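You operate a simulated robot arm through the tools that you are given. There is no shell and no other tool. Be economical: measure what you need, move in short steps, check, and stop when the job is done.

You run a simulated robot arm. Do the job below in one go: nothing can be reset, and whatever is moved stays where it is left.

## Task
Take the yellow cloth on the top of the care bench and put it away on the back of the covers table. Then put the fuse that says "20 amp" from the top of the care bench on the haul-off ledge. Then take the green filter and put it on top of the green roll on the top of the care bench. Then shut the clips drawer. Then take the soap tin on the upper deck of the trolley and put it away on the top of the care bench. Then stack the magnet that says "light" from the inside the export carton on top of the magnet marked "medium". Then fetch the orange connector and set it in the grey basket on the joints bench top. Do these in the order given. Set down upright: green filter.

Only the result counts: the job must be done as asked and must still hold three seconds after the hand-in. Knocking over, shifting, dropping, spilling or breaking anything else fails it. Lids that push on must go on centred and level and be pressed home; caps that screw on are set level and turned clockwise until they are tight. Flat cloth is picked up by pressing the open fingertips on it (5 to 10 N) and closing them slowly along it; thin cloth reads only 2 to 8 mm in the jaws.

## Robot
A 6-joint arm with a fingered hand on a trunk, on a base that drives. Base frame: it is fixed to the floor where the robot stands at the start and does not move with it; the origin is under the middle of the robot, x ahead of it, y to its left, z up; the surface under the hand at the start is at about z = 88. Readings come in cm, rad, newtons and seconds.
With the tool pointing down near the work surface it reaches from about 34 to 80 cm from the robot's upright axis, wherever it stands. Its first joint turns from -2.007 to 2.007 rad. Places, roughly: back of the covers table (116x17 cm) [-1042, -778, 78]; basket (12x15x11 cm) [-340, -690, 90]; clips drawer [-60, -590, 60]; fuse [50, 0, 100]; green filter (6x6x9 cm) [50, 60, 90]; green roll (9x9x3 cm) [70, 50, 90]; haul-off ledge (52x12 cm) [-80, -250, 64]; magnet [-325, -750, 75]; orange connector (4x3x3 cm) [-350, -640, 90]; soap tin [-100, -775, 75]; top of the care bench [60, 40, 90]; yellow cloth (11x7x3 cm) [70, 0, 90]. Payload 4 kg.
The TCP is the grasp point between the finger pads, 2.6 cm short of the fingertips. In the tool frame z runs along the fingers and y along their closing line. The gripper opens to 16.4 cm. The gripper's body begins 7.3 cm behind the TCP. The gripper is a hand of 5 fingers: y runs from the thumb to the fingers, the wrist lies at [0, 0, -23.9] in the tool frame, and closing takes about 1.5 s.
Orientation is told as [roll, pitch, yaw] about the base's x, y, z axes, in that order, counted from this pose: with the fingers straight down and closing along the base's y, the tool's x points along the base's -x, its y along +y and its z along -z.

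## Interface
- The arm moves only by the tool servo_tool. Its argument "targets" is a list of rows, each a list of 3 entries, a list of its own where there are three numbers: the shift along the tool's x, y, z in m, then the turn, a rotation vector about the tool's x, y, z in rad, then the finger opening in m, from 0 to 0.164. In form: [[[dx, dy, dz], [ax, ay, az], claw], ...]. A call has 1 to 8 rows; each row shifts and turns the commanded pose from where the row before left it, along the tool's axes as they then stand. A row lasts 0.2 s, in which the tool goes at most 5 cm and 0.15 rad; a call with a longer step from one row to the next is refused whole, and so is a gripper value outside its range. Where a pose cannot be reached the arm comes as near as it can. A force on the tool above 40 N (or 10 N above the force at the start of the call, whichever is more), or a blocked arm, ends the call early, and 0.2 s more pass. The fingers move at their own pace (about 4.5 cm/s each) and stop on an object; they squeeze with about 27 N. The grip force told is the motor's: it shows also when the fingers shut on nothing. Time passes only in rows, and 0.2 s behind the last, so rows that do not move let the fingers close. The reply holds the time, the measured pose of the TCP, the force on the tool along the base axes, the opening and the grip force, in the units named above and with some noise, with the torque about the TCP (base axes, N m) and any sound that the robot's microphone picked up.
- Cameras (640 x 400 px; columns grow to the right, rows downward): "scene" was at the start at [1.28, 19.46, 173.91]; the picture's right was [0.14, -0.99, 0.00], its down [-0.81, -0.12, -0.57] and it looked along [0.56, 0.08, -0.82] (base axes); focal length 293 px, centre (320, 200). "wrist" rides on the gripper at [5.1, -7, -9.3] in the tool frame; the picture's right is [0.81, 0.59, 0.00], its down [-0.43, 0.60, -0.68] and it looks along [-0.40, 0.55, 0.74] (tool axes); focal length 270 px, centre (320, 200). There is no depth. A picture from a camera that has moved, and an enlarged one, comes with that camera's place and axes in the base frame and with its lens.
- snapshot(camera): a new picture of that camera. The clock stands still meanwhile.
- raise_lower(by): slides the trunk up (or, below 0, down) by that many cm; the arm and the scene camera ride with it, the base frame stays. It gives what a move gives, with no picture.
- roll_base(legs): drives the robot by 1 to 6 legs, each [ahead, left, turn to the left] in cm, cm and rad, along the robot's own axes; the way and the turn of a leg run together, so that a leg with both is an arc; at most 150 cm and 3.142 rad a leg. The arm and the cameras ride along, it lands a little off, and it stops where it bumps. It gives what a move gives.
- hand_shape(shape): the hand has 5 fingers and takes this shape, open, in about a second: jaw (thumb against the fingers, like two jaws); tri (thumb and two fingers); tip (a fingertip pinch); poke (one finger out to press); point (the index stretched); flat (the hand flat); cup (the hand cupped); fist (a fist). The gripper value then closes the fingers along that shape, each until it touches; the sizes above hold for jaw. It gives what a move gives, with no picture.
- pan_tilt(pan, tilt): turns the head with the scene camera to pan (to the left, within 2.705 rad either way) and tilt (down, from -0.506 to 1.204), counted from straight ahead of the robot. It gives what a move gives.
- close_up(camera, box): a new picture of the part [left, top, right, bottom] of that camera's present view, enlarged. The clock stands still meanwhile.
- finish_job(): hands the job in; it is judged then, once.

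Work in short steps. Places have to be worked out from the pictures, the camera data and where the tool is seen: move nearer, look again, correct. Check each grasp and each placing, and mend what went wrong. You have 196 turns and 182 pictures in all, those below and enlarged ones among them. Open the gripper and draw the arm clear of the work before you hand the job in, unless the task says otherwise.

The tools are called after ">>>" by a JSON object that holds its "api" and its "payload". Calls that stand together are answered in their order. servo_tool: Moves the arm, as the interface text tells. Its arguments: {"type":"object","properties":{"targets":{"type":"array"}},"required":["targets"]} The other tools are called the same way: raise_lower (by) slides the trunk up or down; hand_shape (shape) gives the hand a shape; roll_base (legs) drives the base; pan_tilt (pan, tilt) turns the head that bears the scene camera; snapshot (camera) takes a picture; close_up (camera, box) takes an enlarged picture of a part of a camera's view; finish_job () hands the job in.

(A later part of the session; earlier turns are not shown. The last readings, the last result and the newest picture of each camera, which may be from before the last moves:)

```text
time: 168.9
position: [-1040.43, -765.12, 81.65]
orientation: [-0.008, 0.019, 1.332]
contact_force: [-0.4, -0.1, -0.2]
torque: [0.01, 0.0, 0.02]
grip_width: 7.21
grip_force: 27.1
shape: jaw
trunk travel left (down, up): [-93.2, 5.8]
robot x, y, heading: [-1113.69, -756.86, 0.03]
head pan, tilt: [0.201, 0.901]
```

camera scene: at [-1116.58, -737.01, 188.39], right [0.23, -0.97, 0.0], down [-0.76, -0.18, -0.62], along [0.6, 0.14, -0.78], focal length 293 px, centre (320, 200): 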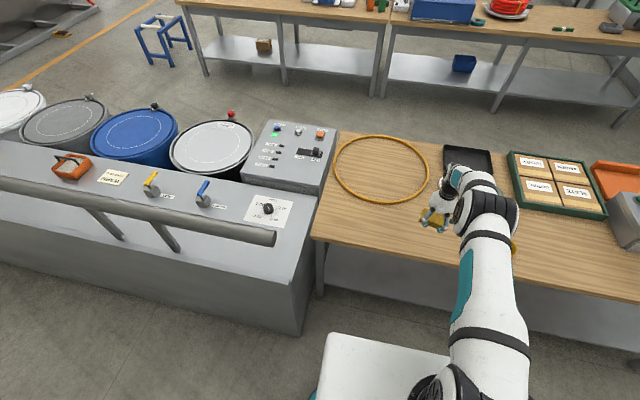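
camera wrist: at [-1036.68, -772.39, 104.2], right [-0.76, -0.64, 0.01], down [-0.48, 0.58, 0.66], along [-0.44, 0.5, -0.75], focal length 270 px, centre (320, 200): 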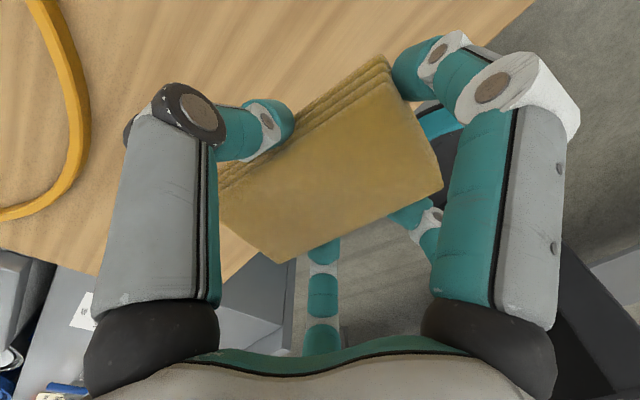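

>>> {"api": "raise_lower", "payload": {"by": -0.5}}

>>> {"api": "raise_lower", "payload": {"by": -0.4}}

>>> {"api": "close_up", "payload": {"camera": "scene", "box": [360, 150, 520, 250]}}

```text
time: 169.5
position: [-1040.35, -765.16, 81.06]
orientation: [-0.008, 0.019, 1.332]
contact_force: [-0.9, -0.1, -0.5]
torque: [-0.05, 0.01, -0.03]
grip_width: 7.21
grip_force: 26.6
shape: jaw
trunk travel left (down, up): [-92.7, 6.3]
robot x, y, heading: [-1113.58, -756.99, 0.026]
head pan, tilt: [0.201, 0.901]
```

```text
time: 170.0
position: [-1040.29, -765.07, 80.84]
orientation: [-0.009, 0.016, 1.333]
contact_force: [-1.3, -0.4, 12.1]
torque: [0.1, -0.16, 0.0]
grip_width: 7.19
grip_force: 27.5
shape: jaw
trunk travel left (down, up): [-92.3, 6.7]
robot x, y, heading: [-1113.57, -756.73, 0.027]
head pan, tilt: [0.201, 0.901]
```

```text
4.00 times, centred on (440, 200) of scene
camera zoom: at [-1112.72, -736.88, 186.71], right [0.23, -0.97, 0.0], down [-0.76, -0.18, -0.62], along [0.61, 0.14, -0.78], focal length 1170 px, centre (-160, 200)
```

zoom: 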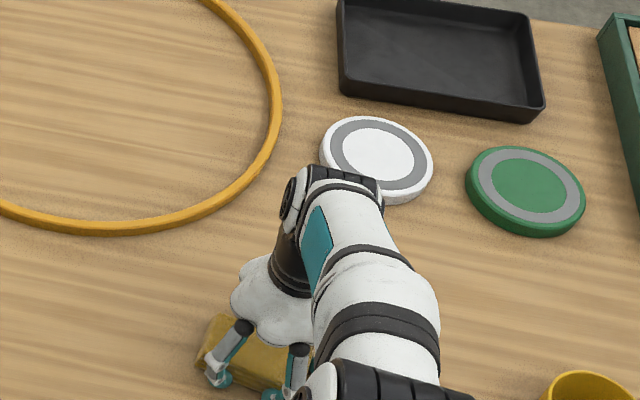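

Contact is made (12 N). I open the fingers gently and lift away.

>>> {"api": "servo_tool", "payload": {"targets": [[[0, 0, 0], [0, 0, 0], 0.085], [[0, 0, 0], [0, 0, 0], 0.1], [[0, 0, 0], [0, 0, 0], 0.115], [[0, 0, 0], [0, 0, 0], 0.115], [[0, 0, -0.02], [0, 0, 0], 0.115], [[0, 0, -0.04], [0, 0, 0], 0.115], [[0, 0, -0.045], [0, 0, 0], 0.115], [[0, 0, -0.045], [0, 0, 0], 0.115]]}}

>>> {"api": "snapshot", "payload": {"camera": "wrist"}}

>>> {"api": "snapshot", "payload": {"camera": "scene"}}

```text
time: 171.8
position: [-1040.42, -764.71, 95.54]
orientation: [-0.008, 0.018, 1.333]
contact_force: [0.0, 0.0, -0.1]
torque: [-0.03, -0.01, 0.0]
grip_width: 11.46
grip_force: 0.1
shape: jaw
trunk travel left (down, up): [-92.3, 6.7]
robot x, y, heading: [-1113.42, -756.7, 0.031]
head pan, tilt: [0.201, 0.901]
```

```text
149 pictures are left
camera wrist: at [-1034.9, -770.95, 105.08], right [-0.76, -0.65, 0.01], down [-0.48, 0.57, 0.67], along [-0.44, 0.5, -0.75], focal length 270 px, centre (320, 200)
```

wrist: 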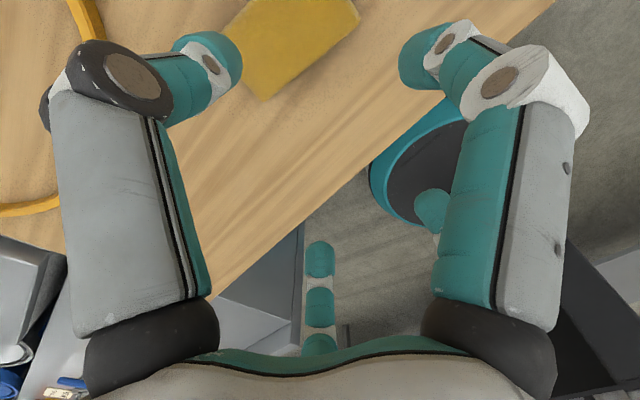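

```text
148 pictures are left
camera scene: at [-1112.69, -736.86, 186.67], right [0.23, -0.97, 0.0], down [-0.76, -0.18, -0.62], along [0.61, 0.14, -0.78], focal length 293 px, centre (320, 200)
```

scene: 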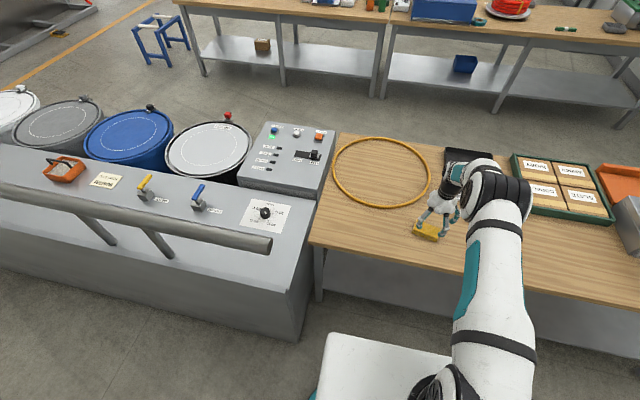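

The cloth is set down on the back strip. I lift and retract the arm, back off, turn north, and drive back out.

>>> {"api": "servo_tool", "payload": {"targets": [[[0, 0, -0.045], [0, 0, 0], 0.1], [[0, 0, -0.045], [0, 0, 0], 0.1], [[0, 0, -0.045], [0, 0, 0], 0.1], [[-0.006, 0.043, -0.02], [0, 0, 0.1], 0.1], [[-0.006, 0.043, -0.02], [0, 0, 0.1], 0.1], [[-0.006, 0.043, -0.02], [0, 0, 0.1], 0.1], [[-0.006, 0.043, -0.02], [0, 0, 0.1], 0.1], [[-0.006, 0.043, 0], [0, 0, 0], 0.1]]}}

>>> {"api": "roll_base", "payload": {"legs": [[-17, 0, 0], [0, 0, 1.541]]}}

>>> {"api": "pan_tilt", "payload": {"pan": 0.0, "tilt": 0.6}}

>>> {"api": "snapshot", "payload": {"camera": "scene"}}

```text
time: 173.6
position: [-1058.94, -752.8, 117.02]
orientation: [-0.013, 0.013, 0.93]
contact_force: [1.2, -0.5, 0.0]
torque: [-0.01, -0.02, -0.02]
grip_width: 10.05
grip_force: 0.0
shape: jaw
trunk travel left (down, up): [-92.3, 6.7]
robot x, y, heading: [-1113.61, -757.03, 0.026]
head pan, tilt: [0.201, 0.901]
```

```text
time: 178.8
position: [-1132.05, -702.37, 116.89]
orientation: [-0.012, 0.012, 2.454]
contact_force: [-0.3, 0.1, 0.3]
torque: [0.04, 0.04, 0.01]
grip_width: 10.02
grip_force: 0.0
shape: jaw
trunk travel left (down, up): [-92.3, 6.7]
robot x, y, heading: [-1130.54, -757.77, 1.555]
head pan, tilt: [0.201, 0.901]
```

```text
time: 179.6
position: [-1132.15, -702.44, 116.89]
orientation: [-0.012, 0.011, 2.454]
contact_force: [-0.1, 0.3, 0.5]
torque: [0.01, -0.01, 0.01]
grip_width: 10.03
grip_force: 0.0
shape: jaw
trunk travel left (down, up): [-92.3, 6.7]
robot x, y, heading: [-1130.73, -756.83, 1.551]
head pan, tilt: [0.0, 0.6]
```

```text
147 pictures are left
camera scene: at [-1149.13, -754.26, 189.16], right [1.0, -0.02, 0.0], down [-0.01, -0.57, -0.82], along [0.01, 0.82, -0.57], focal length 293 px, centre (320, 200)
```

scene: 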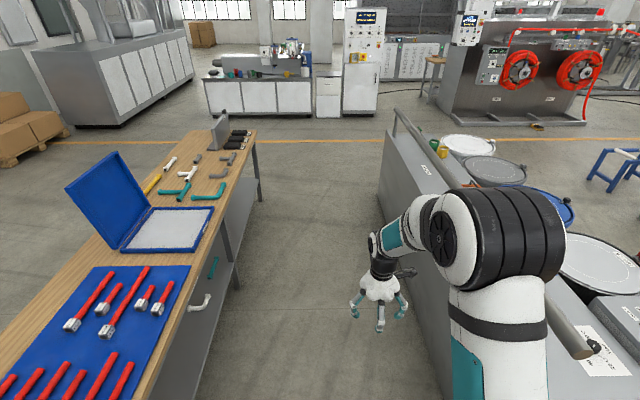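

>>> {"api": "roll_base", "payload": {"legs": [[0, 0, 0.018], [140, 0, 0]]}}

```text
time: 186.9
position: [-1131.68, -563.37, 116.95]
orientation: [-0.012, 0.015, 2.461]
contact_force: [0.6, -0.8, -0.7]
torque: [-0.03, 0.02, -0.04]
grip_width: 10.06
grip_force: 0.1
shape: jaw
trunk travel left (down, up): [-92.3, 6.7]
robot x, y, heading: [-1129.75, -618.0, 1.559]
head pan, tilt: [0.0, 0.6]
```

>>> {"api": "roll_base", "payload": {"legs": [[0, 0, 0.012], [150, 0, 0], [132, 0, 0], [0, 0, -1.571], [150, 0, 0], [150, 0, 0]]}}

```text
time: 218.3
position: [-769.01, -363.22, 116.95]
orientation: [-0.013, 0.015, 0.839]
contact_force: [0.1, -0.3, -0.1]
torque: [0.0, 0.01, 0.02]
grip_width: 10.05
grip_force: 0.0
shape: jaw
trunk travel left (down, up): [-92.3, 6.7]
robot x, y, heading: [-824.11, -362.35, -0.064]
head pan, tilt: [0.0, 0.6]
```

>>> {"api": "roll_base", "payload": {"legs": [[0, 30, 0], [0, 0, 0.066], [150, 0, 0], [150, 0, 0], [150, 0, 0], [150, 0, 0]]}}

```text
time: 248.8
position: [-171.58, -323.34, 116.96]
orientation: [-0.013, 0.014, 0.868]
contact_force: [0.6, 0.2, -0.6]
torque: [-0.01, 0.01, 0.01]
grip_width: 10.05
grip_force: 0.0
shape: jaw
trunk travel left (down, up): [-92.3, 6.7]
robot x, y, heading: [-226.49, -323.69, -0.036]
head pan, tilt: [0.0, 0.6]
```

I stop beside the haul-off ledge to look at it on the way.

>>> {"api": "roll_base", "payload": {"legs": [[0, -14, 0.036], [140, 0, 0]]}}

>>> {"api": "pan_tilt", "payload": {"pan": 1.5, "tilt": 0.8}}

>>> {"api": "snapshot", "payload": {"camera": "scene"}}

```text
time: 256.7
position: [-31.88, -336.29, 116.88]
orientation: [-0.012, 0.014, 0.894]
contact_force: [0.0, 0.4, 0.1]
torque: [-0.03, 0.02, -0.01]
grip_width: 10.04
grip_force: 0.0
shape: jaw
trunk travel left (down, up): [-92.3, 6.7]
robot x, y, heading: [-86.56, -338.24, -0.006]
head pan, tilt: [0.0, 0.6]
```

```text
time: 258.3
position: [-31.98, -336.34, 116.96]
orientation: [-0.012, 0.015, 0.891]
contact_force: [-0.3, -0.2, -0.3]
torque: [0.02, 0.01, -0.02]
grip_width: 10.07
grip_force: 0.0
shape: jaw
trunk travel left (down, up): [-92.3, 6.7]
robot x, y, heading: [-86.85, -338.04, -0.006]
head pan, tilt: [1.499, 0.799]
```

```text
146 pictures are left
camera scene: at [-91.8, -311.63, 187.48], right [1.0, -0.08, 0.0], down [-0.06, -0.71, -0.7], along [0.06, 0.69, -0.72], focal length 293 px, centre (320, 200)
```

scene: 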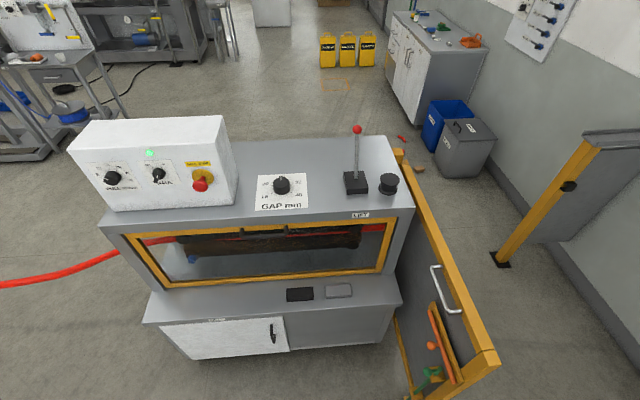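

>>> {"api": "close_up", "payload": {"camera": "scene", "box": [130, 240, 420, 370]}}

```text
2.21 times, centred on (275, 305) of scene
camera zoom: at [-91.8, -311.63, 187.48], right [1.0, -0.08, 0.0], down [-0.06, -0.71, -0.7], along [0.06, 0.69, -0.72], focal length 646 px, centre (419, -32)
```

zoom: 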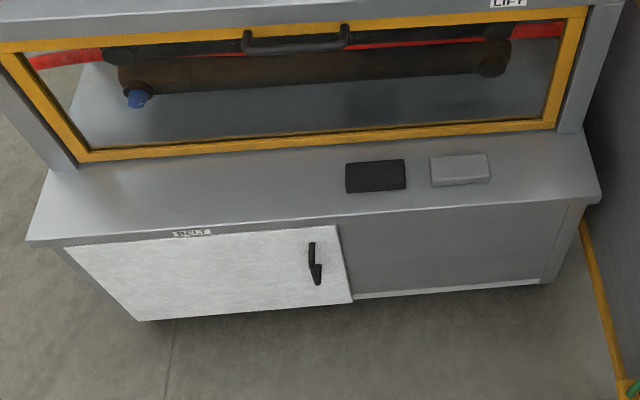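

The free part of the ledge is right of the grey box, around (-62, -250). Now I go back through the gate; I turn north before nearing the wall table, then strafe to x ≈ 3.

>>> {"api": "roll_base", "payload": {"legs": [[42, -6, 0], [0, 0, 1.577], [0, -47, 0]]}}

>>> {"api": "pan_tilt", "payload": {"pan": 0.0, "tilt": 0.8}}

>>> {"api": "snapshot", "payload": {"camera": "scene"}}

```text
time: 267.1
position: [0.42, -290.37, 116.98]
orientation: [-0.011, 0.012, 2.458]
contact_force: [0.1, -0.1, 0.1]
torque: [-0.02, 0.04, 0.0]
grip_width: 10.04
grip_force: 0.1
shape: jaw
trunk travel left (down, up): [-92.3, 6.7]
robot x, y, heading: [1.7, -345.24, 1.554]
head pan, tilt: [1.499, 0.799]
```

```text
time: 268.7
position: [0.39, -290.36, 116.89]
orientation: [-0.011, 0.015, 2.454]
contact_force: [0.7, 0.4, 0.1]
torque: [0.02, -0.03, -0.03]
grip_width: 10.06
grip_force: 0.1
shape: jaw
trunk travel left (down, up): [-92.3, 6.7]
robot x, y, heading: [1.73, -345.59, 1.551]
head pan, tilt: [0.0, 0.799]
```

```text
144 pictures are left
camera scene: at [-16.57, -342.97, 187.48], right [1.0, -0.02, 0.0], down [-0.01, -0.72, -0.7], along [0.01, 0.7, -0.72], focal length 293 px, centre (320, 200)
```

scene: 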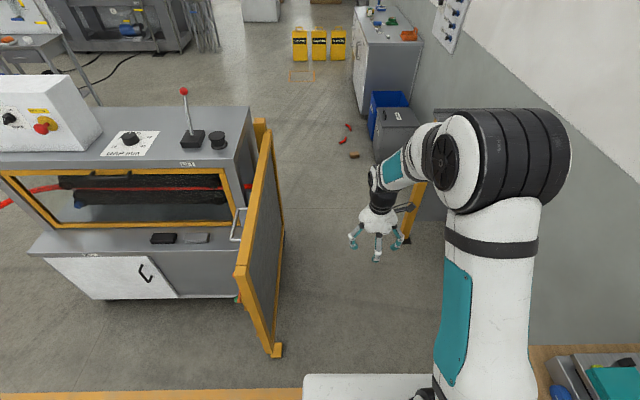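

There are small red pieces on the floor near my route. I take a closer look to avoid them.

>>> {"api": "close_up", "payload": {"camera": "scene", "box": [260, 30, 440, 210]}}

```text
2.22 times, centred on (350, 120) of scene
camera zoom: at [-16.57, -342.97, 187.48], right [1.0, -0.02, 0.0], down [-0.01, -0.72, -0.7], along [0.01, 0.7, -0.72], focal length 650 px, centre (253, 378)
```

zoom: 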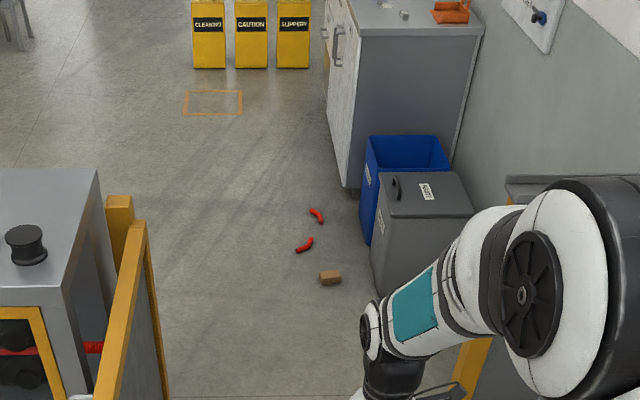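

I'll go through the gate, then swing left to stay clear of the red pieces and block, and come up beside the bench.

>>> {"api": "roll_base", "payload": {"legs": [[0, 0, 0.018], [130, 0, 0], [65, 0, 0], [0, 38, 0]]}}

>>> {"api": "pan_tilt", "payload": {"pan": -0.4, "tilt": 0.9}}

>>> {"api": "snapshot", "payload": {"camera": "scene"}}

```text
time: 280.9
position: [-34.37, -91.84, 116.98]
orientation: [-0.012, 0.012, 2.448]
contact_force: [-0.2, -0.2, -0.2]
torque: [0.03, -0.03, 0.0]
grip_width: 10.08
grip_force: 0.1
shape: jaw
trunk travel left (down, up): [-92.3, 6.7]
robot x, y, heading: [-33.26, -146.9, 1.54]
head pan, tilt: [0.0, 0.799]
```

```text
time: 281.8
position: [-34.34, -92.04, 116.96]
orientation: [-0.013, 0.014, 2.448]
contact_force: [-0.3, 0.5, 0.5]
torque: [0.01, -0.03, 0.01]
grip_width: 10.05
grip_force: 0.0
shape: jaw
trunk travel left (down, up): [-92.3, 6.7]
robot x, y, heading: [-33.44, -147.17, 1.546]
head pan, tilt: [-0.4, 0.901]
```

```text
142 pictures are left
camera scene: at [-48.83, -145.67, 186.69], right [0.91, -0.41, 0.0], down [-0.32, -0.71, -0.62], along [0.26, 0.57, -0.78], focal length 293 px, centre (320, 200)
```

scene: 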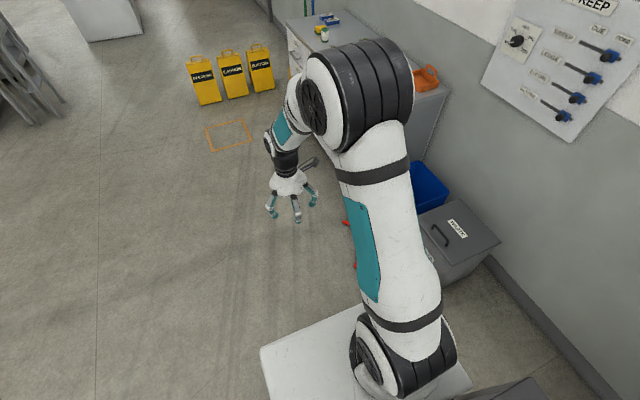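

>>> {"api": "roll_base", "payload": {"legs": [[0, 0, 0.028], [150, 0, 0], [12, 0, 0], [0, 0, -1.571]]}}

>>> {"api": "pan_tilt", "payload": {"pan": 0.1, "tilt": 0.9}}

>>> {"api": "snapshot", "payload": {"camera": "scene"}}

```text
time: 294.1
position: [21.55, 15.13, 116.97]
orientation: [-0.012, 0.014, 0.918]
contact_force: [-0.2, 0.4, -0.3]
torque: [0.03, 0.03, 0.03]
grip_width: 10.07
grip_force: 0.1
shape: jaw
trunk travel left (down, up): [-92.3, 6.7]
robot x, y, heading: [-33.12, 11.75, 0.014]
head pan, tilt: [-0.4, 0.901]
```

```text
time: 295.0
position: [21.69, 15.02, 116.87]
orientation: [-0.012, 0.014, 0.919]
contact_force: [-0.5, 0.1, 0.1]
torque: [-0.03, -0.04, 0.03]
grip_width: 10.07
grip_force: 0.0
shape: jaw
trunk travel left (down, up): [-92.3, 6.7]
robot x, y, heading: [-33.26, 11.63, 0.016]
head pan, tilt: [0.099, 0.901]
```

```text
141 pictures are left
camera scene: at [-31.82, 31.05, 186.69], right [0.11, -0.99, 0.0], down [-0.78, -0.09, -0.62], along [0.62, 0.07, -0.78], focal length 293 px, centre (320, 200)
```

scene: 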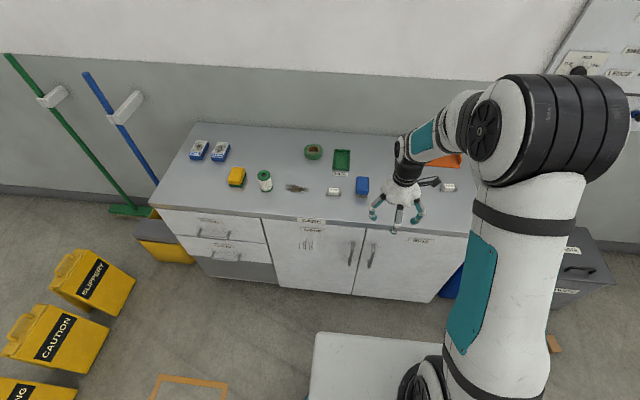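

The bench edge is at x ≈ 35. I drive forward 30 cm and turn the hand across the fuse at about (49.8, 34.3).

>>> {"api": "roll_base", "payload": {"legs": [[30, 0, -0.015]]}}

>>> {"api": "servo_tool", "payload": {"targets": [[[0, 0, 0], [0, 0, -0.13], 0.1], [[0, 0, 0], [0, 0, -0.13], 0.1], [[0, 0, 0], [0, 0, -0.13], 0.1], [[0, 0, 0], [0, 0, -0.13], 0.1], [[-0.045, 0, 0], [0, 0, -0.13], 0.1], [[-0.045, 0, 0], [0, 0, 0], 0.1], [[-0.045, 0, 0], [0, 0, 0], 0.1], [[-0.045, 0, 0], [0, 0, 0], 0.1]]}}

>>> {"api": "snapshot", "payload": {"camera": "wrist"}}

```text
time: 297.1
position: [51.86, 14.09, 117.02]
orientation: [-0.014, 0.014, 0.896]
contact_force: [0.1, -0.6, 0.7]
torque: [0.02, 0.04, -0.02]
grip_width: 10.04
grip_force: 0.0
shape: jaw
trunk travel left (down, up): [-92.3, 6.7]
robot x, y, heading: [-2.97, 12.12, -0.006]
head pan, tilt: [0.099, 0.901]
```

```text
time: 298.9
position: [52.83, 31.95, 116.54]
orientation: [-0.002, 0.018, 1.548]
contact_force: [-0.1, 0.4, 0.5]
torque: [-0.04, -0.02, -0.01]
grip_width: 10.07
grip_force: 0.0
shape: jaw
trunk travel left (down, up): [-92.3, 6.7]
robot x, y, heading: [-3.32, 11.96, -0.002]
head pan, tilt: [0.099, 0.901]
```

```text
140 pictures are left
camera wrist: at [59.71, 27.06, 125.99], right [-0.61, -0.8, 0.01], down [-0.59, 0.46, 0.67], along [-0.54, 0.4, -0.74], focal length 270 px, centre (320, 200)
```

wrist: 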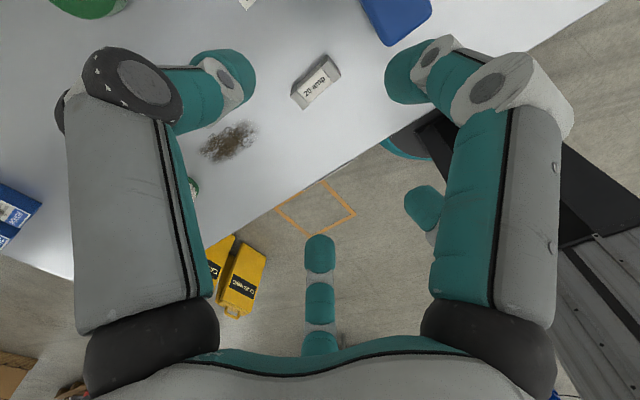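

The fuse's middle is at (50.2, 34.4), long side nearly along y. The blue brush starts at y ≈ 25.3, so I narrow the opening, align and descend partway.

>>> {"api": "servo_tool", "payload": {"targets": [[[-0.012, 0.014, 0.03], [0, 0, -0.1], 0.07], [[-0.013, 0.013, 0.04], [0, 0, 0], 0.07], [[0, 0, 0.04], [0, 0, 0], 0.07], [[0, 0, 0.04], [0, 0, 0], 0.07], [[0, 0, 0], [0, 0, 0], 0.07]]}}

>>> {"api": "snapshot", "payload": {"camera": "wrist"}}

>>> {"api": "close_up", "payload": {"camera": "scene", "box": [250, 130, 410, 230]}}

```text
time: 300.1
position: [50.36, 33.92, 101.73]
orientation: [-0.001, 0.018, 1.649]
contact_force: [0.4, 0.2, -0.6]
torque: [0.02, -0.05, 0.0]
grip_width: 7.04
grip_force: 0.1
shape: jaw
trunk travel left (down, up): [-92.3, 6.7]
robot x, y, heading: [-3.04, 12.01, -0.008]
head pan, tilt: [0.099, 0.901]
```

```text
139 pictures are left
camera wrist: at [57.69, 29.73, 111.11], right [-0.52, -0.85, 0.01], down [-0.63, 0.4, 0.67], along [-0.58, 0.34, -0.74], focal length 270 px, centre (320, 200)
```

wrist: 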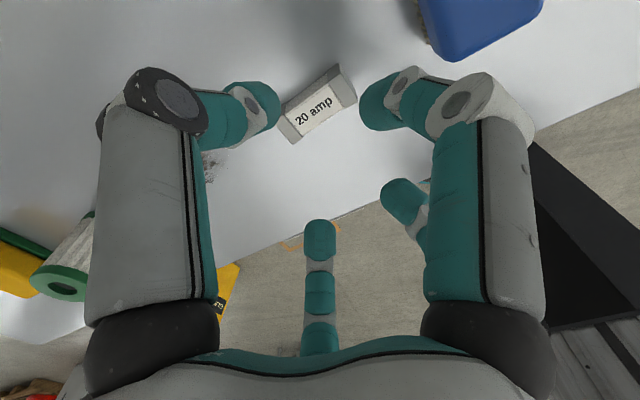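

```text
4.00 times, centred on (330, 180) of scene
camera zoom: at [-1.42, 31.15, 186.69], right [0.09, -1.0, 0.0], down [-0.78, -0.07, -0.62], along [0.62, 0.06, -0.78], focal length 1170 px, centre (280, 280)
```

zoom: 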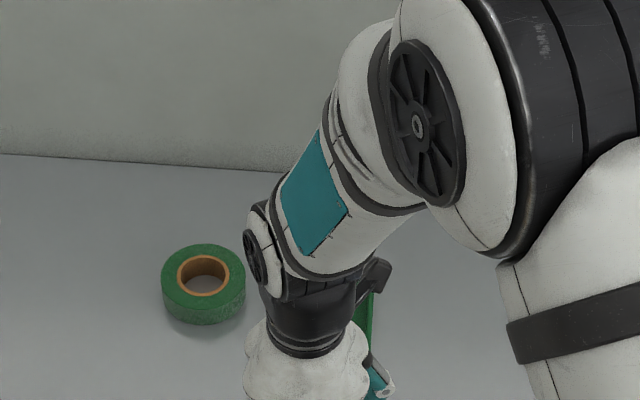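

The fuse is centred between the tips. I descend the last 10.7 cm and close.

>>> {"api": "servo_tool", "payload": {"targets": [[[-0.004, 0.002, 0.04], [0, 0, 0], 0.07], [[0, 0, 0.035], [0, 0, 0], 0.07], [[0, 0, 0.02], [0, 0, 0], 0.07], [[0, 0, 0.01], [0, 0, 0], 0.07], [[0, 0, 0.003], [0, 0, 0], 0.07], [[0, 0, 0], [0, 0, 0], 0.07]]}}

>>> {"api": "snapshot", "payload": {"camera": "wrist"}}

```text
time: 301.5
position: [49.69, 34.5, 90.84]
orientation: [-0.001, 0.017, 1.646]
contact_force: [-0.3, 0.6, 0.1]
torque: [0.0, 0.0, 0.03]
grip_width: 7.03
grip_force: 0.1
shape: jaw
trunk travel left (down, up): [-92.3, 6.7]
robot x, y, heading: [-3.08, 11.98, -0.001]
head pan, tilt: [0.099, 0.901]
```

```text
137 pictures are left
camera wrist: at [57.06, 30.16, 100.28], right [-0.52, -0.85, 0.01], down [-0.63, 0.4, 0.67], along [-0.58, 0.34, -0.74], focal length 270 px, centre (320, 200)
```

wrist: 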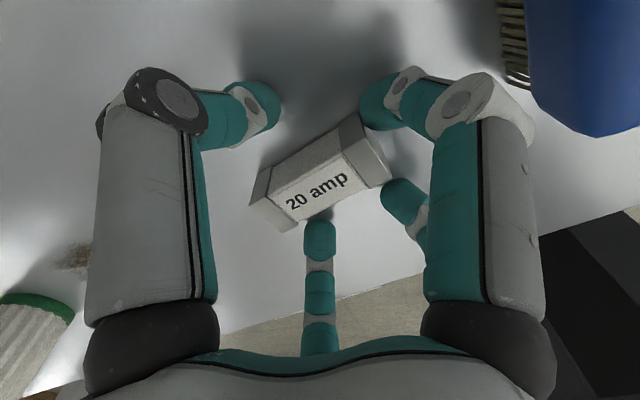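

>>> {"api": "servo_tool", "payload": {"targets": [[[0.004, -0.006, 0], [0, 0, 0], 0.07], [[0, 0, 0], [0, 0, 0], 0.05], [[0, 0, 0], [0, 0, 0], 0.04], [[0, 0, 0], [0, 0, 0], 0.03], [[0, 0, 0], [0, 0, 0], 0.02], [[0, 0, 0], [0, 0, 0], 0.0], [[0, 0, 0], [0, 0, 0], 0.0], [[0, 0, 0], [0, 0, 0], 0.0]]}}

>>> {"api": "servo_tool", "payload": {"targets": [[[0, 0, -0.01], [0, 0, 0], 0.0], [[0, 0, -0.03], [0, 0, 0], 0.0], [[0, 0, -0.04], [0, 0, 0], 0.0], [[0, 0, -0.045], [0, 0, 0], 0.0], [[0, 0, 0], [0, 0, 0], 0.0]]}}

>>> {"api": "snapshot", "payload": {"camera": "wrist"}}

```text
time: 303.3
position: [50.38, 34.06, 90.64]
orientation: [0.001, 0.018, 1.648]
contact_force: [0.4, 1.5, 3.5]
torque: [0.18, 0.03, -0.03]
grip_width: 2.68
grip_force: 27.1
shape: jaw
trunk travel left (down, up): [-92.3, 6.7]
robot x, y, heading: [-3.08, 11.93, -0.007]
head pan, tilt: [0.099, 0.901]
```

```text
time: 304.5
position: [50.63, 34.28, 103.02]
orientation: [0.001, 0.018, 1.649]
contact_force: [0.1, -0.3, -0.8]
torque: [0.02, -0.03, 0.0]
grip_width: 2.7
grip_force: 26.6
shape: jaw
trunk travel left (down, up): [-92.3, 6.7]
robot x, y, heading: [-3.25, 12.09, -0.003]
head pan, tilt: [0.099, 0.901]
```

```text
136 pictures are left
camera wrist: at [57.93, 30.05, 112.42], right [-0.52, -0.85, 0.02], down [-0.63, 0.4, 0.67], along [-0.58, 0.34, -0.74], focal length 270 px, centre (320, 200)
```

wrist: 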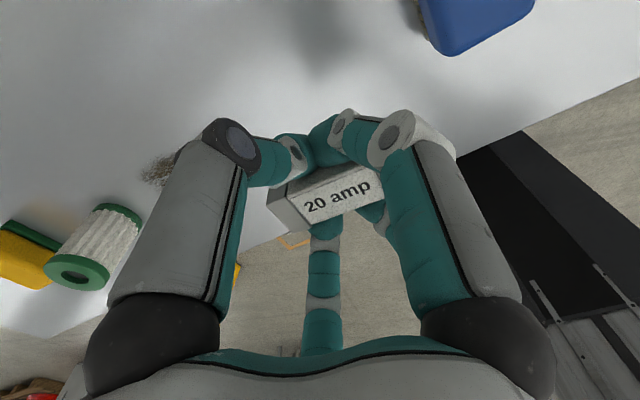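

The 20 amp fuse is held (2.7 cm). I lift, bring the arm to the middle with neutral yaw, and drive back through the gate to the ledge.

>>> {"api": "servo_tool", "payload": {"targets": [[[0, 0, -0.04], [0, 0, 0.15], 0.0], [[0, 0, -0.04], [0, 0, 0.15], 0.0], [[0, 0, -0.04], [0, 0, 0.15], 0.0], [[0, 0, -0.02], [0, 0, 0.15], 0.0], [[0, 0, 0], [0, 0, 0.15], 0.0], [[0, 0, 0], [0, 0, 0.15], 0.0], [[0, 0, 0], [0, 0, 0.15], 0.0], [[0, 0, 0], [0, 0, 0.15], 0.0]]}}

>>> {"api": "servo_tool", "payload": {"targets": [[[0.022, -0.044, 0], [0, 0, 0], 0.0], [[0.022, -0.044, 0], [0, 0, 0], 0.0], [[0.022, -0.044, 0], [0, 0, 0], 0.0], [[0.022, -0.044, 0], [0, 0, 0], 0.0], [[0, 0, 0], [0, 0, 0.15], 0.0], [[0, 0, 0], [0, 0, 0.15], 0.0], [[0, 0, 0], [0, 0, 0.15], 0.0]]}}

>>> {"api": "roll_base", "payload": {"legs": [[-37, 0, 0], [0, 0, -1.568], [150, 0, 0], [10, 0, 0]]}}

```text
time: 306.3
position: [50.34, 34.49, 117.24]
orientation: [-0.016, 0.008, 0.446]
contact_force: [0.9, 0.0, -1.8]
torque: [-0.01, -0.03, 0.01]
grip_width: 2.69
grip_force: 27.0
shape: jaw
trunk travel left (down, up): [-92.3, 6.7]
robot x, y, heading: [-3.29, 11.99, -0.004]
head pan, tilt: [0.099, 0.901]
```

```text
time: 307.9
position: [50.12, 14.63, 117.58]
orientation: [-0.02, 0.0, -0.004]
contact_force: [0.0, -0.6, -1.6]
torque: [0.0, -0.02, 0.07]
grip_width: 2.68
grip_force: 27.3
shape: jaw
trunk travel left (down, up): [-92.3, 6.7]
robot x, y, heading: [-3.27, 12.03, -0.005]
head pan, tilt: [0.099, 0.901]
```

```text
time: 322.0
position: [-38.42, -203.58, 117.63]
orientation: [-0.019, 0.001, -1.561]
contact_force: [0.5, -0.4, -0.1]
torque: [0.06, -0.01, -0.02]
grip_width: 2.65
grip_force: 27.0
shape: jaw
trunk travel left (down, up): [-92.3, 6.7]
robot x, y, heading: [-41.64, -150.0, -1.567]
head pan, tilt: [0.099, 0.901]
```

>>> {"api": "roll_base", "payload": {"legs": [[0, 44, 0], [130, 0, 0], [65, 0, 0], [0, -76, 0], [0, 0, 3.138]]}}

>>> {"api": "pan_tilt", "payload": {"pan": 0.0, "tilt": 0.9}}

>>> {"api": "snapshot", "payload": {"camera": "scene"}}

```text
time: 344.8
position: [-73.33, -290.54, 117.7]
orientation: [-0.017, -0.002, 1.469]
contact_force: [0.7, 0.2, 0.3]
torque: [0.0, 0.03, 0.03]
grip_width: 2.64
grip_force: 26.7
shape: jaw
trunk travel left (down, up): [-92.3, 6.7]
robot x, y, heading: [-75.71, -343.68, 1.466]
head pan, tilt: [0.099, 0.901]
```

```text
time: 345.4
position: [-73.41, -290.52, 117.54]
orientation: [-0.021, -0.001, 1.47]
contact_force: [0.8, -0.4, -0.7]
torque: [0.01, -0.01, 0.04]
grip_width: 2.67
grip_force: 27.3
shape: jaw
trunk travel left (down, up): [-92.3, 6.7]
robot x, y, heading: [-76.38, -343.99, 1.467]
head pan, tilt: [0.0, 0.901]
```

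```text
135 pictures are left
camera scene: at [-94.07, -340.38, 186.68], right [0.99, -0.1, 0.0], down [-0.08, -0.78, -0.62], along [0.06, 0.62, -0.78], focal length 293 px, centre (320, 200)
```

scene: 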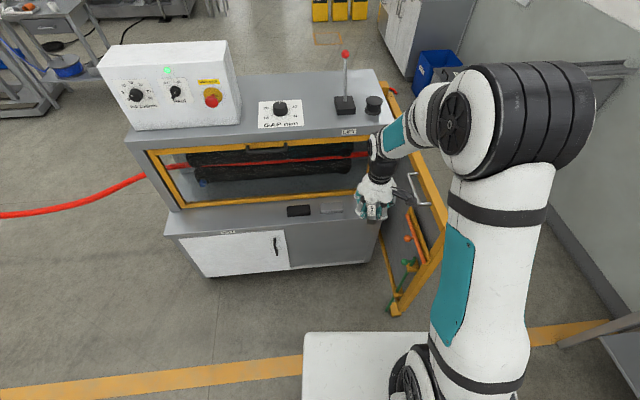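

>>> {"api": "roll_base", "payload": {"legs": [[0, 0, 0.104], [18, 4, 0]]}}

>>> {"api": "raise_lower", "payload": {"by": -36}}

>>> {"api": "snapshot", "payload": {"camera": "scene"}}

>>> {"api": "snapshot", "payload": {"camera": "wrist"}}

```text
time: 347.5
position: [-83.03, -272.14, 117.62]
orientation: [-0.019, 0.001, 1.574]
contact_force: [-0.9, 0.9, -0.9]
torque: [-0.03, -0.01, 0.0]
grip_width: 2.65
grip_force: 27.0
shape: jaw
trunk travel left (down, up): [-92.3, 6.7]
robot x, y, heading: [-80.13, -325.3, 1.576]
head pan, tilt: [0.0, 0.901]
```

```text
time: 351.0
position: [-82.88, -272.17, 81.52]
orientation: [-0.018, -0.002, 1.573]
contact_force: [-1.0, -0.9, -0.9]
torque: [0.02, -0.01, 0.0]
grip_width: 2.67
grip_force: 26.7
shape: jaw
trunk travel left (down, up): [-56.3, 42.7]
robot x, y, heading: [-80.33, -325.68, 1.572]
head pan, tilt: [0.0, 0.901]
```

```text
134 pictures are left
camera scene: at [-98.36, -324.03, 150.69], right [1.0, 0.0, 0.0], down [0.0, -0.78, -0.62], along [0.0, 0.62, -0.78], focal length 293 px, centre (320, 200)
```

scene: 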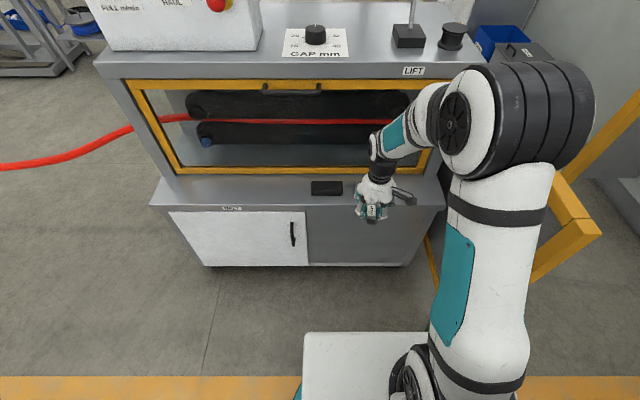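

```text
133 pictures are left
camera wrist: at [-76.12, -277.2, 91.12], right [-0.58, -0.81, -0.01], down [-0.61, 0.43, 0.67], along [-0.54, 0.4, -0.75], focal length 270 px, centre (320, 200)
```

wrist: 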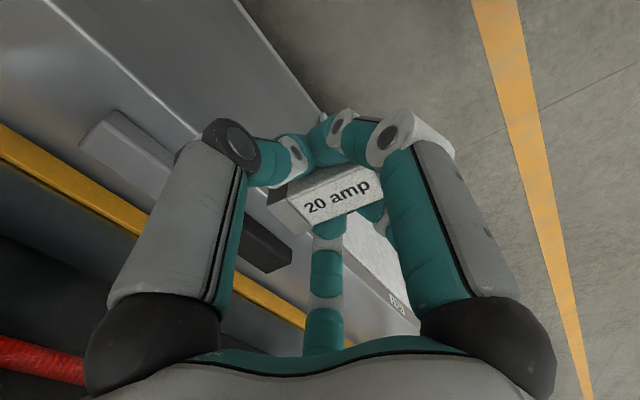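

I move over the free right part of the ledge at (-63, -252), still well above it.

>>> {"api": "servo_tool", "payload": {"targets": [[[-0.0337, -0.0332, 0], [0, 0, 0], 0.0], [[-0.0337, -0.0332, 0], [0, 0, 0], 0.0], [[-0.0337, -0.0332, 0], [0, 0, 0], 0.0], [[-0.0337, -0.0332, 0], [0, 0, 0], 0.0], [[-0.0337, -0.0332, 0], [0, 0, 0], 0.0], [[-0.0337, -0.0332, 0], [0, 0, 0], 0.0], [[0, 0, 0], [0, 0, 0], 0.0]]}}

>>> {"api": "snapshot", "payload": {"camera": "scene"}}

>>> {"api": "snapshot", "payload": {"camera": "wrist"}}

```text
time: 352.6
position: [-63.21, -252.15, 81.82]
orientation: [-0.017, -0.001, 1.575]
contact_force: [-0.2, 0.1, -1.3]
torque: [-0.01, -0.03, 0.02]
grip_width: 2.63
grip_force: 27.5
shape: jaw
trunk travel left (down, up): [-56.3, 42.7]
robot x, y, heading: [-80.21, -325.33, 1.574]
head pan, tilt: [0.0, 0.901]
```

```text
132 pictures are left
camera scene: at [-98.34, -324.02, 150.69], right [1.0, 0.0, 0.0], down [0.0, -0.78, -0.62], along [0.0, 0.62, -0.78], focal length 293 px, centre (320, 200)
```

scene: 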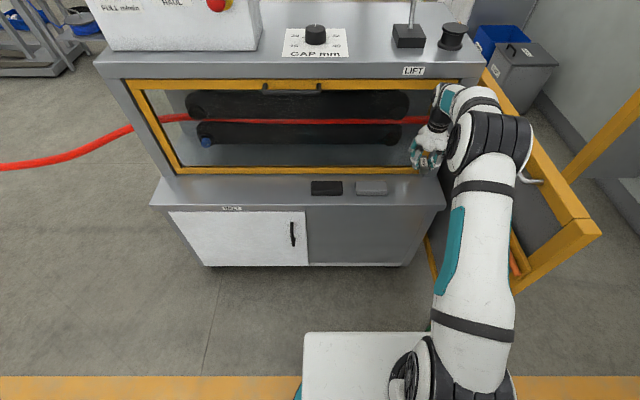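

```text
131 pictures are left
camera wrist: at [-56.34, -257.08, 91.22], right [-0.58, -0.81, -0.01], down [-0.61, 0.43, 0.67], along [-0.54, 0.4, -0.75], focal length 270 px, centre (320, 200)
```

wrist: 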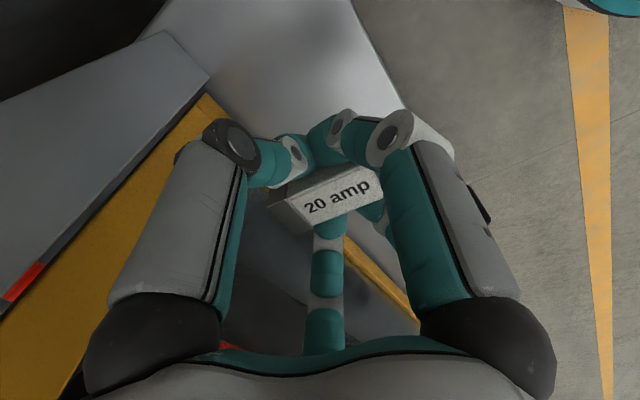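

No contact so far. I lower to the ledge and feel for it.

>>> {"api": "servo_tool", "payload": {"targets": [[[0, 0, 0.03], [0, 0, 0], 0.0], [[0, 0, 0.04], [0, 0, 0], 0.0], [[0, 0, 0.04], [0, 0, 0], 0.0], [[0, 0, 0.02], [0, 0, 0], 0.0], [[0, 0, 0.01], [0, 0, 0], 0.0], [[0, 0, 0.006], [0, 0, 0], 0.0], [[0, 0, 0.004], [0, 0, 0], 0.0]]}}

```text
time: 354.2
position: [-62.67, -251.97, 67.09]
orientation: [-0.019, -0.002, 1.574]
contact_force: [0.5, -1.0, -0.5]
torque: [-0.03, -0.01, -0.04]
grip_width: 2.63
grip_force: 26.8
shape: jaw
trunk travel left (down, up): [-56.3, 42.7]
robot x, y, heading: [-80.0, -325.51, 1.568]
head pan, tilt: [0.0, 0.901]
```

>>> {"api": "servo_tool", "payload": {"targets": [[[0, 0, 0.003], [0, 0, 0], 0.0], [[0, 0, 0.002], [0, 0, 0], 0.0], [[0, 0, 0.002], [0, 0, 0], 0.0]]}}

>>> {"api": "snapshot", "payload": {"camera": "wrist"}}

```text
time: 355.0
position: [-62.78, -251.93, 66.7]
orientation: [-0.019, -0.005, 1.574]
contact_force: [-0.2, -1.7, 18.3]
torque: [-0.09, 0.31, -0.02]
grip_width: 2.68
grip_force: 27.2
shape: jaw
trunk travel left (down, up): [-56.3, 42.7]
robot x, y, heading: [-79.98, -325.14, 1.573]
head pan, tilt: [0.0, 0.901]
```

```text
130 pictures are left
camera wrist: at [-55.99, -256.96, 76.09], right [-0.58, -0.81, -0.02], down [-0.61, 0.43, 0.67], along [-0.54, 0.4, -0.74], focal length 270 px, centre (320, 200)
```

wrist: 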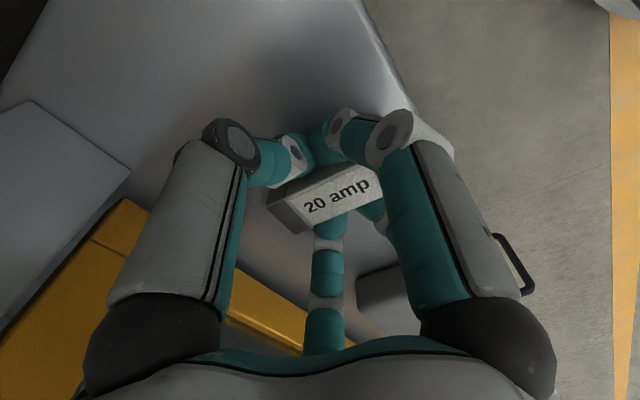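

Contact is firm and the fuse sits on the ledge inside the front edge. I open a little and rise.

>>> {"api": "servo_tool", "payload": {"targets": [[[0, 0, -0.001], [0, 0, 0], 0.04], [[0, 0, 0], [0, 0, 0], 0.055], [[0, 0, 0], [0, 0, 0], 0.06], [[0, 0, 0], [0, 0, 0], 0.06], [[0, 0, -0.03], [0, 0, 0], 0.06], [[0, 0, -0.04], [0, 0, 0], 0.06], [[0, 0, -0.045], [0, 0, 0], 0.06], [[0, 0, -0.04], [0, 0, 0], 0.06]]}}

>>> {"api": "snapshot", "payload": {"camera": "wrist"}}

```text
time: 356.8
position: [-63.31, -252.06, 81.62]
orientation: [-0.018, 0.0, 1.574]
contact_force: [-0.2, 0.9, 1.0]
torque: [-0.01, 0.0, 0.0]
grip_width: 5.98
grip_force: 0.1
shape: jaw
trunk travel left (down, up): [-56.3, 42.7]
robot x, y, heading: [-79.81, -325.59, 1.569]
head pan, tilt: [0.0, 0.901]
```

```text
129 pictures are left
camera wrist: at [-56.42, -256.95, 91.29], right [-0.58, -0.81, -0.01], down [-0.61, 0.43, 0.67], along [-0.54, 0.4, -0.75], focal length 270 px, centre (320, 200)
```

wrist: 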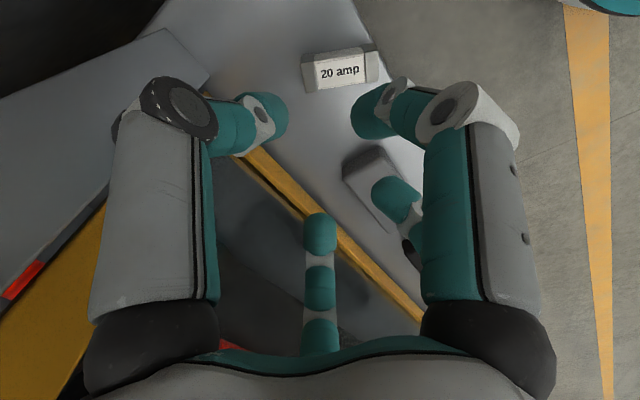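

The fuse rests on the ledge (middle ≈ (-63, -254), inside the edge). I retract, raise the trunk, and head back to the bench for the green filter.

>>> {"api": "servo_tool", "payload": {"targets": [[[0.04, 0.029, -0.005], [0, 0, 0], 0.06], [[0.04, 0.029, -0.005], [0, 0, 0], 0.06], [[0.04, 0.029, 0], [0, 0, 0], 0.06], [[0.04, 0.029, 0], [0, 0, 0], 0.06], [[0.04, 0.029, 0], [0, 0, 0], 0.06], [[0, 0, 0], [0, 0, 0], 0.06]]}}

>>> {"api": "close_up", "payload": {"camera": "scene", "box": [280, 150, 460, 260]}}

>>> {"api": "raise_lower", "payload": {"by": 36}}

>>> {"api": "roll_base", "payload": {"legs": [[-22, 0, 0], [0, -82, 0], [130, 0, 0], [65, 0, 0], [0, 41, 0]]}}

```text
time: 358.2
position: [-77.61, -271.72, 82.57]
orientation: [-0.02, -0.001, 1.574]
contact_force: [0.0, -0.1, 0.2]
torque: [0.05, 0.0, 0.03]
grip_width: 5.97
grip_force: 0.1
shape: jaw
trunk travel left (down, up): [-56.3, 42.7]
robot x, y, heading: [-79.95, -325.45, 1.572]
head pan, tilt: [0.0, 0.901]
```

```text
3.56 times, centred on (370, 205) of scene
camera zoom: at [-98.37, -324.03, 150.68], right [1.0, 0.0, 0.0], down [0.0, -0.78, -0.62], along [0.0, 0.62, -0.78], focal length 1040 px, centre (142, 182)
```

zoom: 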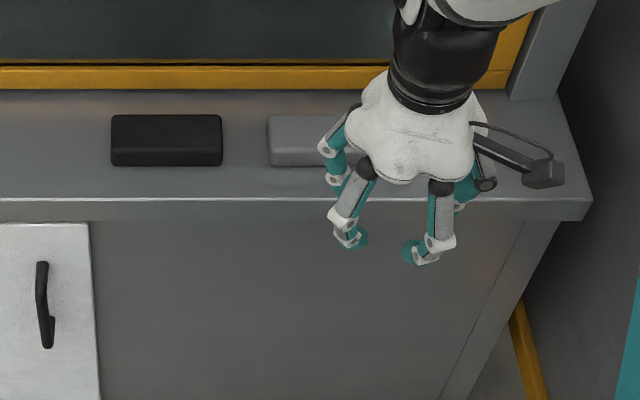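

```text
time: 361.7
position: [-77.69, -271.71, 118.53]
orientation: [-0.017, -0.002, 1.574]
contact_force: [0.2, -0.3, 0.2]
torque: [0.02, 0.02, -0.02]
grip_width: 6.01
grip_force: 0.1
shape: jaw
trunk travel left (down, up): [-92.3, 6.7]
robot x, y, heading: [-79.89, -325.31, 1.569]
head pan, tilt: [0.0, 0.901]
```

```text
time: 378.7
position: [-35.61, -101.5, 118.74]
orientation: [-0.018, -0.003, 1.574]
contact_force: [-0.7, 0.1, -0.8]
torque: [-0.01, -0.03, -0.02]
grip_width: 5.98
grip_force: 0.0
shape: jaw
trunk travel left (down, up): [-92.3, 6.7]
robot x, y, heading: [-37.59, -154.95, 1.568]
head pan, tilt: [0.0, 0.901]
```

>>> {"api": "roll_base", "payload": {"legs": [[150, 0, 0], [42, 0, 0], [0, 0, -1.57], [36, 0, 0]]}}

>>> {"api": "pan_tilt", "payload": {"pan": 0.2, "tilt": 1.0}}

>>> {"api": "snapshot", "payload": {"camera": "scene"}}

>>> {"api": "snapshot", "payload": {"camera": "wrist"}}

```text
time: 394.1
position: [48.61, 36.2, 118.6]
orientation: [-0.017, 0.0, 0.014]
contact_force: [0.1, 1.4, 0.4]
torque: [0.0, -0.01, -0.01]
grip_width: 6.0
grip_force: 0.0
shape: jaw
trunk travel left (down, up): [-92.3, 6.7]
robot x, y, heading: [-5.06, 37.77, 0.012]
head pan, tilt: [0.0, 0.901]
```

```text
time: 394.8
position: [48.44, 36.26, 118.61]
orientation: [-0.017, -0.002, 0.017]
contact_force: [-0.1, 0.2, 0.5]
torque: [-0.03, 0.0, -0.01]
grip_width: 6.0
grip_force: 0.0
shape: jaw
trunk travel left (down, up): [-92.3, 6.7]
robot x, y, heading: [-5.17, 37.72, 0.01]
head pan, tilt: [0.201, 1.0]
```

```text
127 pictures are left
camera scene: at [-4.49, 57.79, 185.97], right [0.21, -0.98, 0.0], down [-0.82, -0.18, -0.54], along [0.53, 0.11, -0.84], focal length 293 px, centre (320, 200)
```

scene: 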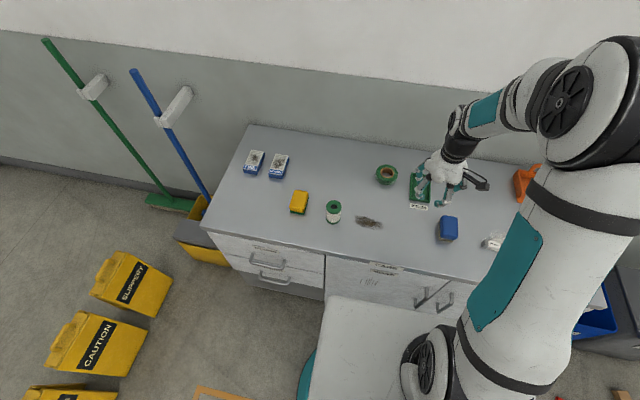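

```text
126 pictures are left
camera wrist: at [43.49, 29.48, 128.11], right [-0.82, 0.58, -0.01], down [0.42, 0.61, 0.67], along [0.39, 0.54, -0.74], focal length 270 px, centre (320, 200)
```

wrist: 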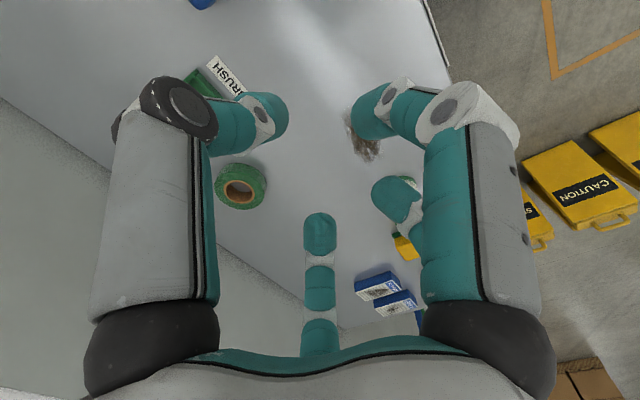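

The filter stands at about (50.8, 64.3) and the green roll is at about (73.8, 46.3). I edge the base forward 5 cm and move the hand above the filter.

>>> {"api": "roll_base", "payload": {"legs": [[5, 0, -0.01]]}}

>>> {"api": "servo_tool", "payload": {"targets": [[[0.004, 0.047, 0], [0, 0, 0], 0.1], [[0.004, 0.047, 0], [0, 0, 0], 0.1], [[0.004, 0.047, 0], [0, 0, 0], 0.1], [[0.004, 0.047, 0], [0, 0, 0], 0.1], [[0.004, 0.047, 0], [0, 0, 0], 0.1], [[0.004, 0.047, 0], [0, 0, 0], 0.1], [[0, 0, 0], [0, 0, 0], 0.1]]}}

>>> {"api": "snapshot", "payload": {"camera": "wrist"}}

>>> {"api": "close_up", "payload": {"camera": "scene", "box": [260, 130, 420, 240]}}

```text
time: 395.8
position: [53.72, 35.71, 118.6]
orientation: [-0.016, 0.0, 0.003]
contact_force: [0.1, 0.8, 0.1]
torque: [0.0, 0.02, -0.01]
grip_width: 6.0
grip_force: 0.0
shape: jaw
trunk travel left (down, up): [-92.3, 6.7]
robot x, y, heading: [0.19, 37.94, 0.005]
head pan, tilt: [0.201, 1.0]
```

```text
time: 397.4
position: [50.93, 63.75, 118.08]
orientation: [-0.017, -0.002, 0.005]
contact_force: [-0.3, -0.6, -0.5]
torque: [0.02, 0.0, -0.02]
grip_width: 9.93
grip_force: 0.0
shape: jaw
trunk travel left (down, up): [-92.3, 6.7]
robot x, y, heading: [0.17, 38.27, -0.002]
head pan, tilt: [0.201, 1.0]
```

```text
125 pictures are left
camera wrist: at [45.92, 56.99, 127.56], right [-0.81, 0.59, -0.01], down [0.43, 0.61, 0.67], along [0.4, 0.54, -0.74], focal length 270 px, centre (320, 200)
```

wrist: 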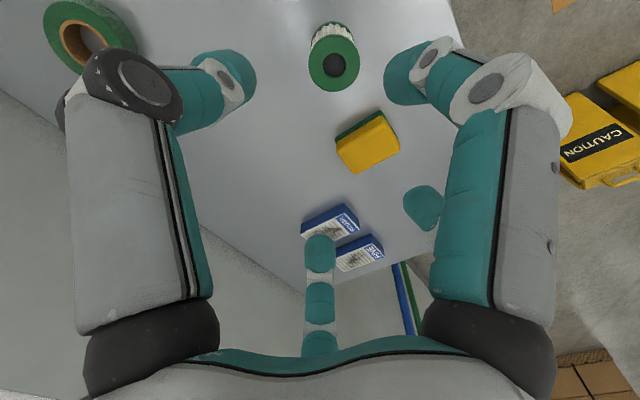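

```text
3.64 times, centred on (340, 185) of scene
camera zoom: at [0.89, 57.68, 185.98], right [0.2, -0.98, 0.0], down [-0.82, -0.17, -0.54], along [0.53, 0.11, -0.84], focal length 1064 px, centre (247, 254)
```

zoom: 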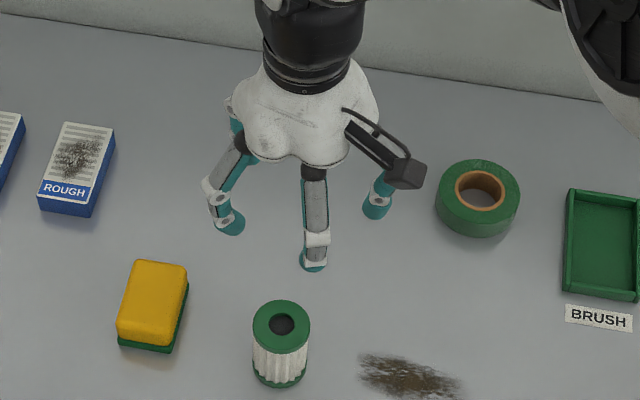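

The filter's middle is at (50.0, 64.4). I align and descend around it.

>>> {"api": "servo_tool", "payload": {"targets": [[[0.009, 0.006, 0.04], [0, 0, 0], 0.105], [[0, 0, 0.045], [0, 0, 0], 0.105], [[0, 0, 0.045], [0, 0, 0], 0.105], [[0, 0, 0], [0, 0, 0], 0.105]]}}

>>> {"api": "snapshot", "payload": {"camera": "wrist"}}

>>> {"api": "close_up", "payload": {"camera": "scene", "box": [260, 130, 420, 240]}}

```text
time: 398.4
position: [50.1, 63.87, 105.09]
orientation: [-0.017, -0.001, 0.003]
contact_force: [0.4, -0.3, -0.4]
torque: [-0.02, -0.02, 0.0]
grip_width: 10.45
grip_force: 0.1
shape: jaw
trunk travel left (down, up): [-92.3, 6.7]
robot x, y, heading: [0.03, 37.85, 0.006]
head pan, tilt: [0.201, 1.0]
```

```text
123 pictures are left
camera wrist: at [44.98, 57.16, 114.48], right [-0.81, 0.58, -0.01], down [0.43, 0.61, 0.67], along [0.4, 0.54, -0.74], focal length 270 px, centre (320, 200)
```

wrist: 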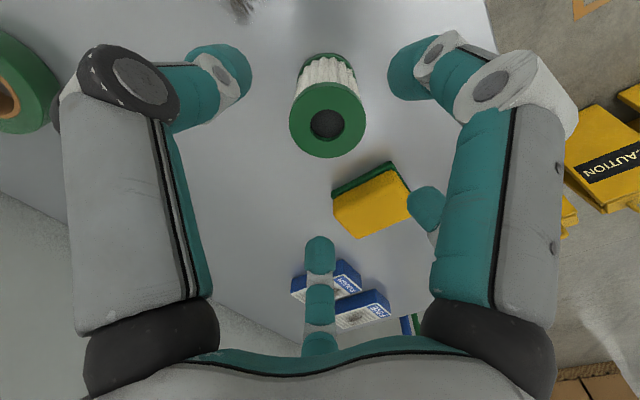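

```text
3.64 times, centred on (340, 185) of scene
camera zoom: at [0.79, 57.77, 185.97], right [0.2, -0.98, 0.0], down [-0.82, -0.17, -0.54], along [0.53, 0.11, -0.84], focal length 1064 px, centre (247, 254)
```

zoom: 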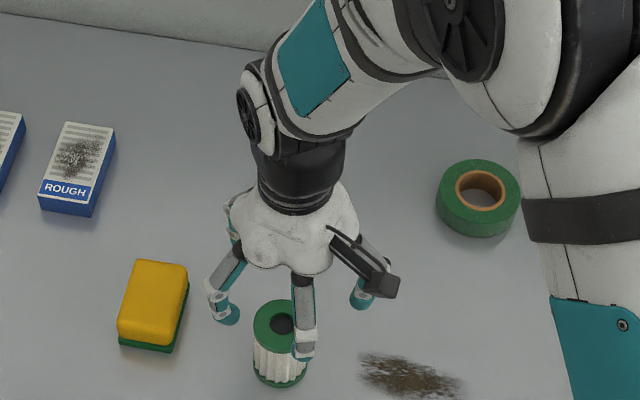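

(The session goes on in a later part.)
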